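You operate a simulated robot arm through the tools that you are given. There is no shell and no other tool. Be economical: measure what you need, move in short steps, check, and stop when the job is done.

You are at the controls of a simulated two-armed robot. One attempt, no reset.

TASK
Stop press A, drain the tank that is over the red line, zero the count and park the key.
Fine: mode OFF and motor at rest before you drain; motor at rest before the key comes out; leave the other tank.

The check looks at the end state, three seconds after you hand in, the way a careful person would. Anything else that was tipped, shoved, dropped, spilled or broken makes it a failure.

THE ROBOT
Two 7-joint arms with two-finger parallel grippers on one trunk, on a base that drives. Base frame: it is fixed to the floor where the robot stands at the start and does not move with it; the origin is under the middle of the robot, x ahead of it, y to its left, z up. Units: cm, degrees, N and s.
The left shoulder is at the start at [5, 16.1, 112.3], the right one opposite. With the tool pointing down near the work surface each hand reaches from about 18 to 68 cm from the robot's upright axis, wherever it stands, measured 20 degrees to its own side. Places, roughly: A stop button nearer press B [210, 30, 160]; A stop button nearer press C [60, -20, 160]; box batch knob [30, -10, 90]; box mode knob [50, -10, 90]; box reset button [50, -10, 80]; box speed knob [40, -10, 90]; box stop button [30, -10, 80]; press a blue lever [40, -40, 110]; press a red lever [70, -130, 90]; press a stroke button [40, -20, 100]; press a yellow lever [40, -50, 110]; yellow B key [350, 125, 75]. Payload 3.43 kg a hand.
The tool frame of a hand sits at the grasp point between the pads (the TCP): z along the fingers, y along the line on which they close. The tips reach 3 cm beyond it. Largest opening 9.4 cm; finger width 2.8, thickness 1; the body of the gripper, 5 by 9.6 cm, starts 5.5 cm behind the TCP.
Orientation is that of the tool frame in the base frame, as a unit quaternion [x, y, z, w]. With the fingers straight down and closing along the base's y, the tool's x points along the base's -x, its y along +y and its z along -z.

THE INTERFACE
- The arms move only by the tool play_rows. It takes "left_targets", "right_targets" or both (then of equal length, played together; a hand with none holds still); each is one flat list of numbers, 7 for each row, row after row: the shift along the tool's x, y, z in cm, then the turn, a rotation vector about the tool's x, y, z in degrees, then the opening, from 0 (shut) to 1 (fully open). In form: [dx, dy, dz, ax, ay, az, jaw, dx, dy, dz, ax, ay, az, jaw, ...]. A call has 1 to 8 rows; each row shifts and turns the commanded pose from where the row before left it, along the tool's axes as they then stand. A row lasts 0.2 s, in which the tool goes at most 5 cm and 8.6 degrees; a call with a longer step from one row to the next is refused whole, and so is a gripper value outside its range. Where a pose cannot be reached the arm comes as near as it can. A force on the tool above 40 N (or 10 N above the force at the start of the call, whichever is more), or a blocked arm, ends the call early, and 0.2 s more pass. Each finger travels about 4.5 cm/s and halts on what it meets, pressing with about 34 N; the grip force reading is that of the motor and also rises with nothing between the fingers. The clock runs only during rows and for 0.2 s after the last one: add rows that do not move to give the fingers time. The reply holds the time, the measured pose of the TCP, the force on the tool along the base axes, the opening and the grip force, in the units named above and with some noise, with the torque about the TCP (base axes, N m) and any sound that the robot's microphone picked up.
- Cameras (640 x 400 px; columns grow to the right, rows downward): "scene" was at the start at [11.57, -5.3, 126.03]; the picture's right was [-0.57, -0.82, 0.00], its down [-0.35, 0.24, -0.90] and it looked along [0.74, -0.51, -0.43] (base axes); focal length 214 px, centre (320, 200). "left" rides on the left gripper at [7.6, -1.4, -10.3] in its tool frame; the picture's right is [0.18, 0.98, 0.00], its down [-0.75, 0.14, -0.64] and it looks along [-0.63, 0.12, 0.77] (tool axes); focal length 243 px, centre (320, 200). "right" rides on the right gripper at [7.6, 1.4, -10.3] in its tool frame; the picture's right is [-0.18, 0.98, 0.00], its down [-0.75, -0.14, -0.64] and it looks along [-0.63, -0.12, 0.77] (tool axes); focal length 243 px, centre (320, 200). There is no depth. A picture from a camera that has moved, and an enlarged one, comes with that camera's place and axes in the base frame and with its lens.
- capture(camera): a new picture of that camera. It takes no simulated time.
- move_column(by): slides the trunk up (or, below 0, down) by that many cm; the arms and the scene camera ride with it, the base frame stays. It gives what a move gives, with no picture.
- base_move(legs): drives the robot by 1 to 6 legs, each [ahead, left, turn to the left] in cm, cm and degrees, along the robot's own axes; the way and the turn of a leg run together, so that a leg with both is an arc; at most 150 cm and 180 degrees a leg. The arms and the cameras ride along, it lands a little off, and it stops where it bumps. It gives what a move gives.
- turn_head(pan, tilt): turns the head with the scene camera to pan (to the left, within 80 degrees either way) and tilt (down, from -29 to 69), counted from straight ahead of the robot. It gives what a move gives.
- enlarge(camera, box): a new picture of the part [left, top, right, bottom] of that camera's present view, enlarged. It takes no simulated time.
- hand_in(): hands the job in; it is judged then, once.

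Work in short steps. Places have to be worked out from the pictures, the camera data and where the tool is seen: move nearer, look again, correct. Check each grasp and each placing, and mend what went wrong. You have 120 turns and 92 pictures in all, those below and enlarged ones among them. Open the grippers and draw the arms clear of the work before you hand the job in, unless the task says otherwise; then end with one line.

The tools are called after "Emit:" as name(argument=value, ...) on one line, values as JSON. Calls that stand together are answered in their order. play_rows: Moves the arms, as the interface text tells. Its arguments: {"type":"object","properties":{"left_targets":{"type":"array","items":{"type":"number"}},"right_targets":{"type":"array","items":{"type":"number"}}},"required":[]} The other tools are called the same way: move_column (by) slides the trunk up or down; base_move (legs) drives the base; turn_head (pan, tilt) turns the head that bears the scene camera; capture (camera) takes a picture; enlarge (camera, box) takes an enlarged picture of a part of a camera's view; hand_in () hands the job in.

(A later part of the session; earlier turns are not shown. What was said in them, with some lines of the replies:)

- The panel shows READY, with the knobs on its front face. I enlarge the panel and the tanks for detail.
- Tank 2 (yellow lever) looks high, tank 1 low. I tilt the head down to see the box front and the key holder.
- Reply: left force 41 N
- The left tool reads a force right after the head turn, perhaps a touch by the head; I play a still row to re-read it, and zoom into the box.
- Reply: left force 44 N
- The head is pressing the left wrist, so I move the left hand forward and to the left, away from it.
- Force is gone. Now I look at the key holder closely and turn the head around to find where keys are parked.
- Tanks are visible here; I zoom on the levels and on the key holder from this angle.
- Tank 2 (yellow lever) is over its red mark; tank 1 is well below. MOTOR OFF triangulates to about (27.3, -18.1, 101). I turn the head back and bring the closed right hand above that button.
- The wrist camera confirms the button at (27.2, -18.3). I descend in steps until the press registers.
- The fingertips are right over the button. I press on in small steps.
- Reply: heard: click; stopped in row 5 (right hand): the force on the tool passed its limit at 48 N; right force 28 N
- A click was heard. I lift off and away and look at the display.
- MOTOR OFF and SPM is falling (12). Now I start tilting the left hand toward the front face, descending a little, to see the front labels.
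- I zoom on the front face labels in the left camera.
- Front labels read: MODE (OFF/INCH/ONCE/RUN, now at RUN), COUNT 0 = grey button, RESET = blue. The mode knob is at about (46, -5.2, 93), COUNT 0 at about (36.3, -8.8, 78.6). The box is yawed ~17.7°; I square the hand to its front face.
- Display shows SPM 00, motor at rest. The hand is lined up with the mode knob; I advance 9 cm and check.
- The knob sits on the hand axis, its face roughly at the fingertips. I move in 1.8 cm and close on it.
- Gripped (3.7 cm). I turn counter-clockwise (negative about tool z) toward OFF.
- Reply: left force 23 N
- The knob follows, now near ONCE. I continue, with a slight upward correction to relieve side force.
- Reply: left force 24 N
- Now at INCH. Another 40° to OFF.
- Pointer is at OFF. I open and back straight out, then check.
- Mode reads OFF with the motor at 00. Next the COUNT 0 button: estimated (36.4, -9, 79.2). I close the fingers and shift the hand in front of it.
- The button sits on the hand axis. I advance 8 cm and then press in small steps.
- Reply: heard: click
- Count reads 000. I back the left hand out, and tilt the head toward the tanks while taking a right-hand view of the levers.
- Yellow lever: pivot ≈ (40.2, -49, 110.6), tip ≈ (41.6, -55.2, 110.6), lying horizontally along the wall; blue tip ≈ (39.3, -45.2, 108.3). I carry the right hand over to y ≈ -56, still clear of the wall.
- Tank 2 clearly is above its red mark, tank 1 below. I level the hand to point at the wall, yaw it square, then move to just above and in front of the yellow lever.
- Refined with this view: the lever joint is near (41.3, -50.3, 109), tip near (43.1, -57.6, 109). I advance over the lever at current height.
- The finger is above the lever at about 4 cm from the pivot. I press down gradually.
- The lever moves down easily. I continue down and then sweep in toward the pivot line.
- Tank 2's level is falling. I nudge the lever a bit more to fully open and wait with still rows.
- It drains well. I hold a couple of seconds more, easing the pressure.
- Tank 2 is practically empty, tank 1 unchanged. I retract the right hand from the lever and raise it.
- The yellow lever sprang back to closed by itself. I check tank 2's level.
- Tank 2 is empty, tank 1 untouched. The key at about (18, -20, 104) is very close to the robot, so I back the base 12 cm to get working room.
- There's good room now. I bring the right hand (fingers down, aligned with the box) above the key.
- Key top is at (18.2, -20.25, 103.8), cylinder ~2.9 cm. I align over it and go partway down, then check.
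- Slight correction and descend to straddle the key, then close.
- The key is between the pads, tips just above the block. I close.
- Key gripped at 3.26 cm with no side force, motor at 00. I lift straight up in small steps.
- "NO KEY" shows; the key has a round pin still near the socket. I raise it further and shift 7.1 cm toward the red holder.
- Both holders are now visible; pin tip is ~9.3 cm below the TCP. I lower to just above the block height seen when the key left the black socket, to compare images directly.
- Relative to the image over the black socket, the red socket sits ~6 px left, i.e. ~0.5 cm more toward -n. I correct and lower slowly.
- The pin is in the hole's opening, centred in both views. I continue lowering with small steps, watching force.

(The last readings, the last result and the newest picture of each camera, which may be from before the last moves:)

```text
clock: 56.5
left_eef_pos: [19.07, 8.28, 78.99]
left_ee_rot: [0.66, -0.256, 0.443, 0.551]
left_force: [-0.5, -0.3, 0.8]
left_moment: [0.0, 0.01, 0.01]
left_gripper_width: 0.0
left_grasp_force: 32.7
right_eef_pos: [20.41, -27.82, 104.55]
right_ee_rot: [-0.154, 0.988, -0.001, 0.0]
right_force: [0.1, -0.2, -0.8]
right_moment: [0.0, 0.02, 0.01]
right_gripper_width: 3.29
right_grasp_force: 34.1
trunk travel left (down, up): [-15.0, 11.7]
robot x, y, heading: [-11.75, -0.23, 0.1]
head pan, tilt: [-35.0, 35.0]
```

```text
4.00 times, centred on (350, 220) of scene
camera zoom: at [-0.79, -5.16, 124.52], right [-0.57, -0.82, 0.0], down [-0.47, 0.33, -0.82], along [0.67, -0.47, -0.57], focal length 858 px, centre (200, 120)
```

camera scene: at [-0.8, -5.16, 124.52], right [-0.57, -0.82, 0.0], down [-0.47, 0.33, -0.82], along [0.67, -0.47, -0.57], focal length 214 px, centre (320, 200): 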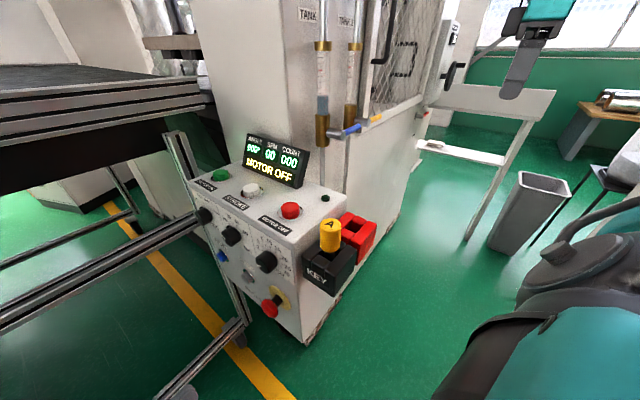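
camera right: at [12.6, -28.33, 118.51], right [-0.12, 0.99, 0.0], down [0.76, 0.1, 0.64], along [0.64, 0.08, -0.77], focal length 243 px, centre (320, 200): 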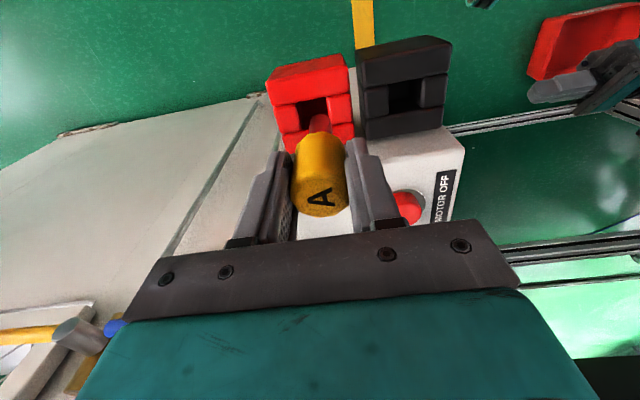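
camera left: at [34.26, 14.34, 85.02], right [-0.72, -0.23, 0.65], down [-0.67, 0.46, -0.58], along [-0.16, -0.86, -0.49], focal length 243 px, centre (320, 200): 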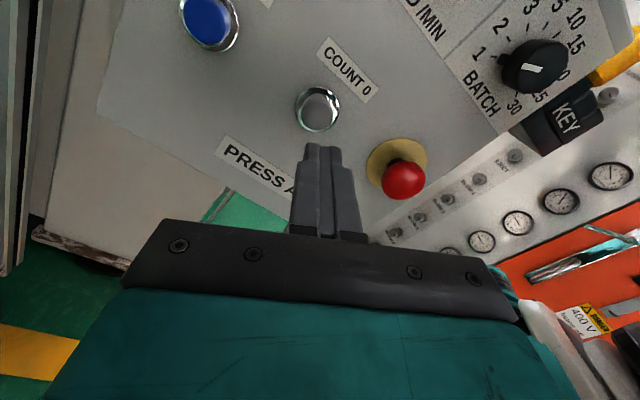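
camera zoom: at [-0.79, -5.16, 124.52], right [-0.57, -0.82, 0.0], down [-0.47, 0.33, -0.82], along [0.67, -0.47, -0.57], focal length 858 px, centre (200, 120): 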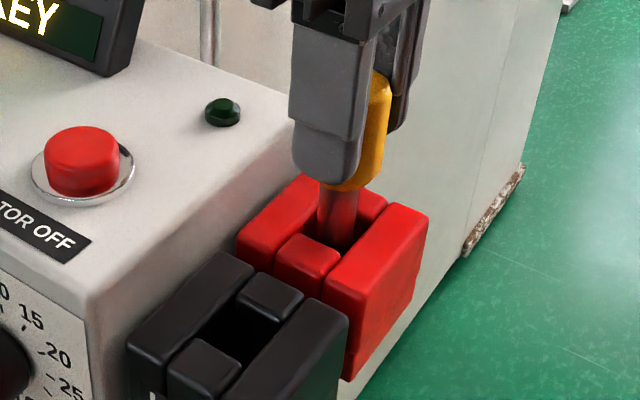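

Sliding in freely with no force. I lower the remaining ~2 cm to seat it.

Emit:
play_rows(right_targets=[0, 0, 0.6, 0, 0, 0, 0, 0, 0, 0.6, 0, 0, 0, 0, 0, 0, 0.5, 0, 0, 0, 0, 0, 0, 0.4, 0, 0, 0, 0])

Emit:
enlarge(camera="scene", box=[300, 170, 400, 270])

```text
clock: 57.5
left_eef_pos: [19.08, 8.27, 79.05]
left_ee_rot: [0.66, -0.255, 0.443, 0.551]
left_force: [0.1, 0.5, 0.5]
left_moment: [0.01, -0.01, 0.02]
left_gripper_width: 0.0
left_grasp_force: 33.2
right_eef_pos: [20.41, -27.84, 102.6]
right_ee_rot: [-0.155, 0.988, -0.001, 0.0]
right_force: [-0.1, -0.2, -0.5]
right_moment: [-0.01, 0.04, 0.01]
right_gripper_width: 3.29
right_grasp_force: 33.7
trunk travel left (down, up): [-15.0, 11.7]
robot x, y, heading: [-12.56, 0.04, -0.1]
head pan, tilt: [-35.0, 35.0]
```

```text
4.00 times, centred on (350, 220) of scene
camera zoom: at [-0.79, -5.16, 124.52], right [-0.57, -0.82, 0.0], down [-0.47, 0.33, -0.82], along [0.67, -0.47, -0.57], focal length 858 px, centre (200, 120)
```

zoom: 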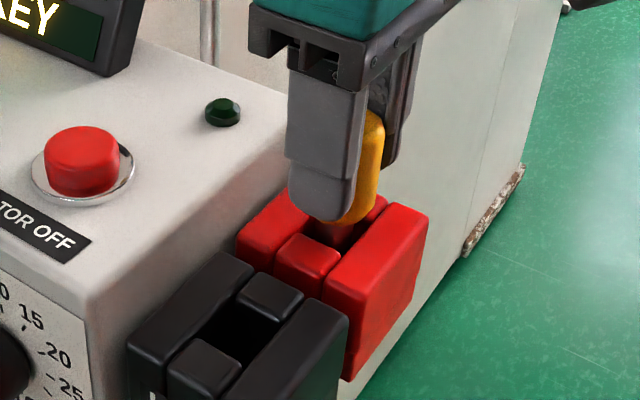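

I lower the last bit until contact registers.

Emit:
play_rows(right_targets=[0, 0, 0.2, 0, 0, 0, 0, 0, 0, 0.2, 0, 0, 0, 0, 0, 0, 0.2, 0, 0, 0, 0])

Emit:
enlarge(camera="scene", box=[300, 170, 400, 270])

```text
clock: 58.3
left_eef_pos: [19.13, 8.19, 79.2]
left_ee_rot: [0.66, -0.255, 0.444, 0.55]
left_force: [0.5, 0.1, -0.5]
left_moment: [-0.04, -0.01, 0.0]
left_gripper_width: 0.0
left_grasp_force: 32.9
right_eef_pos: [20.44, -27.84, 102.25]
right_ee_rot: [-0.155, 0.988, -0.001, 0.005]
right_force: [2.0, -3.5, 31.7]
right_moment: [-0.35, -0.19, -0.01]
right_gripper_width: 3.31
right_grasp_force: 33.9
trunk travel left (down, up): [-15.0, 11.7]
robot x, y, heading: [-12.06, -0.0, -0.1]
head pan, tilt: [-35.0, 35.0]
```

```text
4.00 times, centred on (350, 220) of scene
camera zoom: at [-0.93, -5.06, 124.58], right [-0.57, -0.82, 0.0], down [-0.47, 0.33, -0.82], along [0.67, -0.47, -0.57], focal length 858 px, centre (200, 120)
```

zoom: 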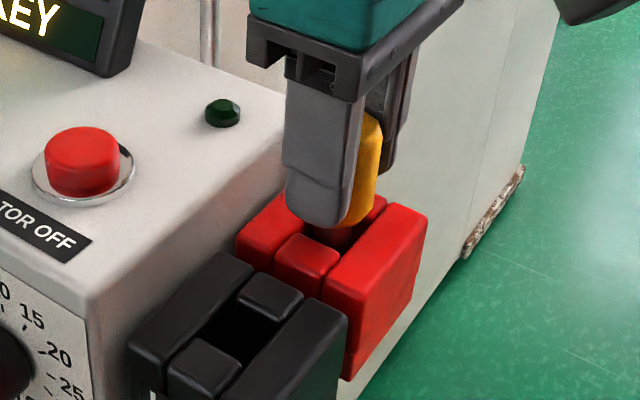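

Seated on the bottom (32 N at the same height as in the black socket). I ease off, open and lift away.

Emit:
play_rows(right_targets=[0, 0, -0.2, 0, 0, 0, 0.1, 0, 0, 0, 0, 0, 0, 0.4, 0, 0, 0, 0, 0, 0, 0.6, 0, 0, 0, 0, 0, 0, 0.6, 0, 0, -1, 0, 0, 0, 0.6, 0, 0, -3, 0, 0, 0, 0.6, 0, 0, -4, 0, 0, 0, 0.6, 0, 0, -4, 0, 0, 0, 0.6])

Emit:
capture(camera="right")

Emit:
enlarge(camera="scene", box=[240, 110, 420, 290])

```text
clock: 60.1
left_eef_pos: [19.18, 8.27, 78.99]
left_ee_rot: [0.66, -0.255, 0.443, 0.55]
left_force: [-0.5, 0.6, -0.6]
left_moment: [-0.01, -0.02, 0.05]
left_gripper_width: 0.0
left_grasp_force: 33.0
right_eef_pos: [20.32, -27.79, 114.26]
right_ee_rot: [-0.154, 0.988, -0.001, 0.001]
right_force: [-0.2, 0.0, 0.3]
right_moment: [-0.01, 0.06, 0.0]
right_gripper_width: 5.61
right_grasp_force: 0.1
trunk travel left (down, up): [-15.0, 11.7]
robot x, y, heading: [-12.0, 0.27, -0.0]
head pan, tilt: [-35.0, 35.0]
```

```text
25 pictures are left
camera right: at [12.66, -28.62, 124.61], right [-0.12, 0.99, 0.0], down [0.76, 0.1, 0.64], along [0.64, 0.08, -0.77], focal length 243 px, centre (320, 200)
```

right: 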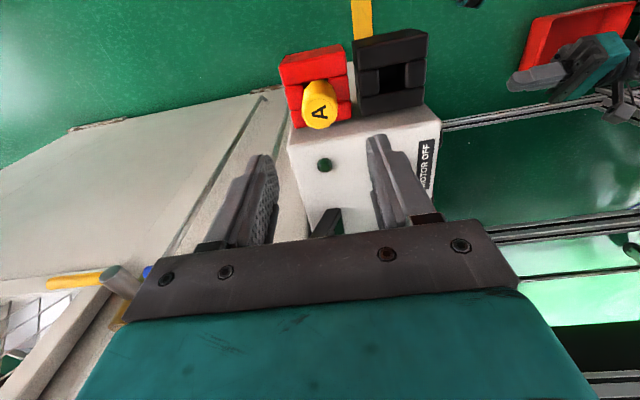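

```text
2.22 times, centred on (330, 200) of scene
camera zoom: at [-0.8, -5.13, 124.52], right [-0.57, -0.82, 0.0], down [-0.47, 0.33, -0.82], along [0.67, -0.47, -0.57], focal length 477 px, centre (298, 200)
```

zoom: 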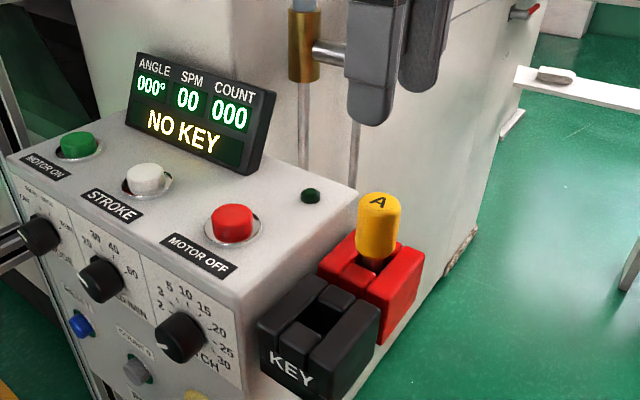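

The key stands in the red holder, display NO KEY, count 000, SPM 00. I draw the right hand up and away, open the left gripper, and take a final overview.

Emit:
play_rows(right_targets=[0, -3, -2, 0, 0, 0, 0.8, 0, -4, -1, 0, 0, 0, 1, 0, -4, 0, 0, 0, 0, 1, 0, -4, 0, 0, 0, 0, 1, 0, -4, 0, 0, 0, 0, 1], left_targets=[0, 0, -2, 0, 0, 0, 0.3, 0, 0, -2, 0, 0, 0, 0.6, 0, 0, -2, 0, 0, 0, 0.8, 0, 0, 0, 0, 0, 0, 1, 0, 0, 0, 0, 0, 0, 1])

Emit:
capture(camera="scene")

Emit:
enlarge(camera="scene", box=[180, 120, 400, 330])

Emit:
capture(camera="left")

```text
clock: 61.3
left_eef_pos: [17.23, 13.8, 79.02]
left_ee_rot: [0.66, -0.256, 0.443, 0.55]
left_force: [0.1, 0.3, -0.6]
left_moment: [-0.04, -0.03, 0.01]
left_gripper_width: 9.41
left_grasp_force: 0.0
right_eef_pos: [26.26, -46.06, 117.11]
right_ee_rot: [-0.153, 0.988, 0.0, 0.0]
right_force: [0.2, -0.3, -0.1]
right_moment: [0.02, 0.01, 0.04]
right_gripper_width: 9.41
right_grasp_force: 0.1
trunk travel left (down, up): [-15.0, 11.7]
robot x, y, heading: [-12.37, -0.2, 0.3]
head pan, tilt: [-35.0, 35.0]
```

```text
23 pictures are left
camera scene: at [-0.78, -5.18, 124.51], right [-0.57, -0.82, 0.0], down [-0.47, 0.33, -0.82], along [0.67, -0.47, -0.57], focal length 214 px, centre (320, 200)
```

scene: 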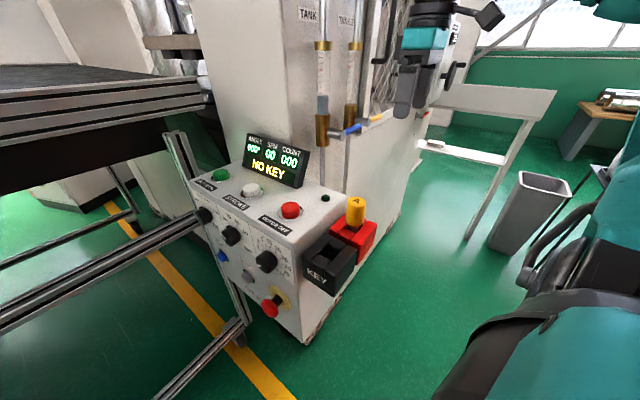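

```text
1.90 times, centred on (290, 225) of scene
camera zoom: at [-0.78, -5.18, 124.51], right [-0.57, -0.82, 0.0], down [-0.47, 0.33, -0.82], along [0.67, -0.47, -0.57], focal length 408 px, centre (377, 152)
```

zoom: 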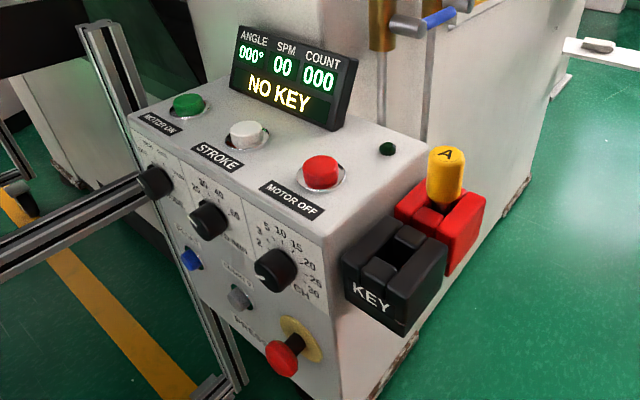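

```text
21 pictures are left
camera left: at [19.07, 25.29, 84.8], right [-0.72, -0.23, 0.65], down [-0.67, 0.46, -0.58], along [-0.17, -0.86, -0.49], focal length 243 px, centre (320, 200)
```

left: 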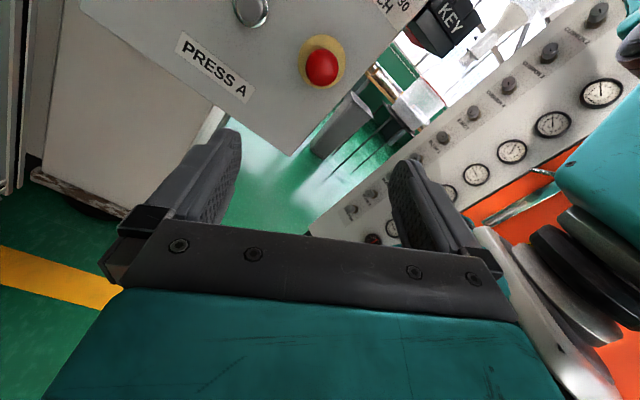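

Everything is in its end state: mode OFF, count 000, key upright in its holder, tank 2 empty. I draw the right hand back from the levers a little more and hand in.

Emit:
play_rows(right_targets=[4, 0, -1, 0, 0, 0, 1, 4, 0, -1, 0, 0, 0, 1])

Emit:
hand_in()

```text
clock: 61.9
left_eef_pos: [17.27, 13.89, 78.93]
left_ee_rot: [0.659, -0.256, 0.443, 0.551]
left_force: [0.4, -0.3, -0.4]
left_moment: [-0.01, -0.01, 0.0]
left_gripper_width: 9.37
left_grasp_force: 0.1
right_eef_pos: [18.47, -48.33, 119.24]
right_ee_rot: [-0.154, 0.988, 0.0, 0.0]
right_force: [0.2, -1.0, -0.3]
right_moment: [0.01, -0.01, -0.02]
right_gripper_width: 9.38
right_grasp_force: 0.1
trunk travel left (down, up): [-15.0, 11.7]
robot x, y, heading: [-12.43, -0.15, -0.2]
head pan, tilt: [-35.0, 35.0]
```

```text
The job is handed in.
```

Press A is stopped with mode at OFF and the motor at rest, tank 2 is drained with tank 1 untouched, the count reads 000, and key A is in the red holder beside the KEY socket; I took that unlabelled holder to be the parking place.
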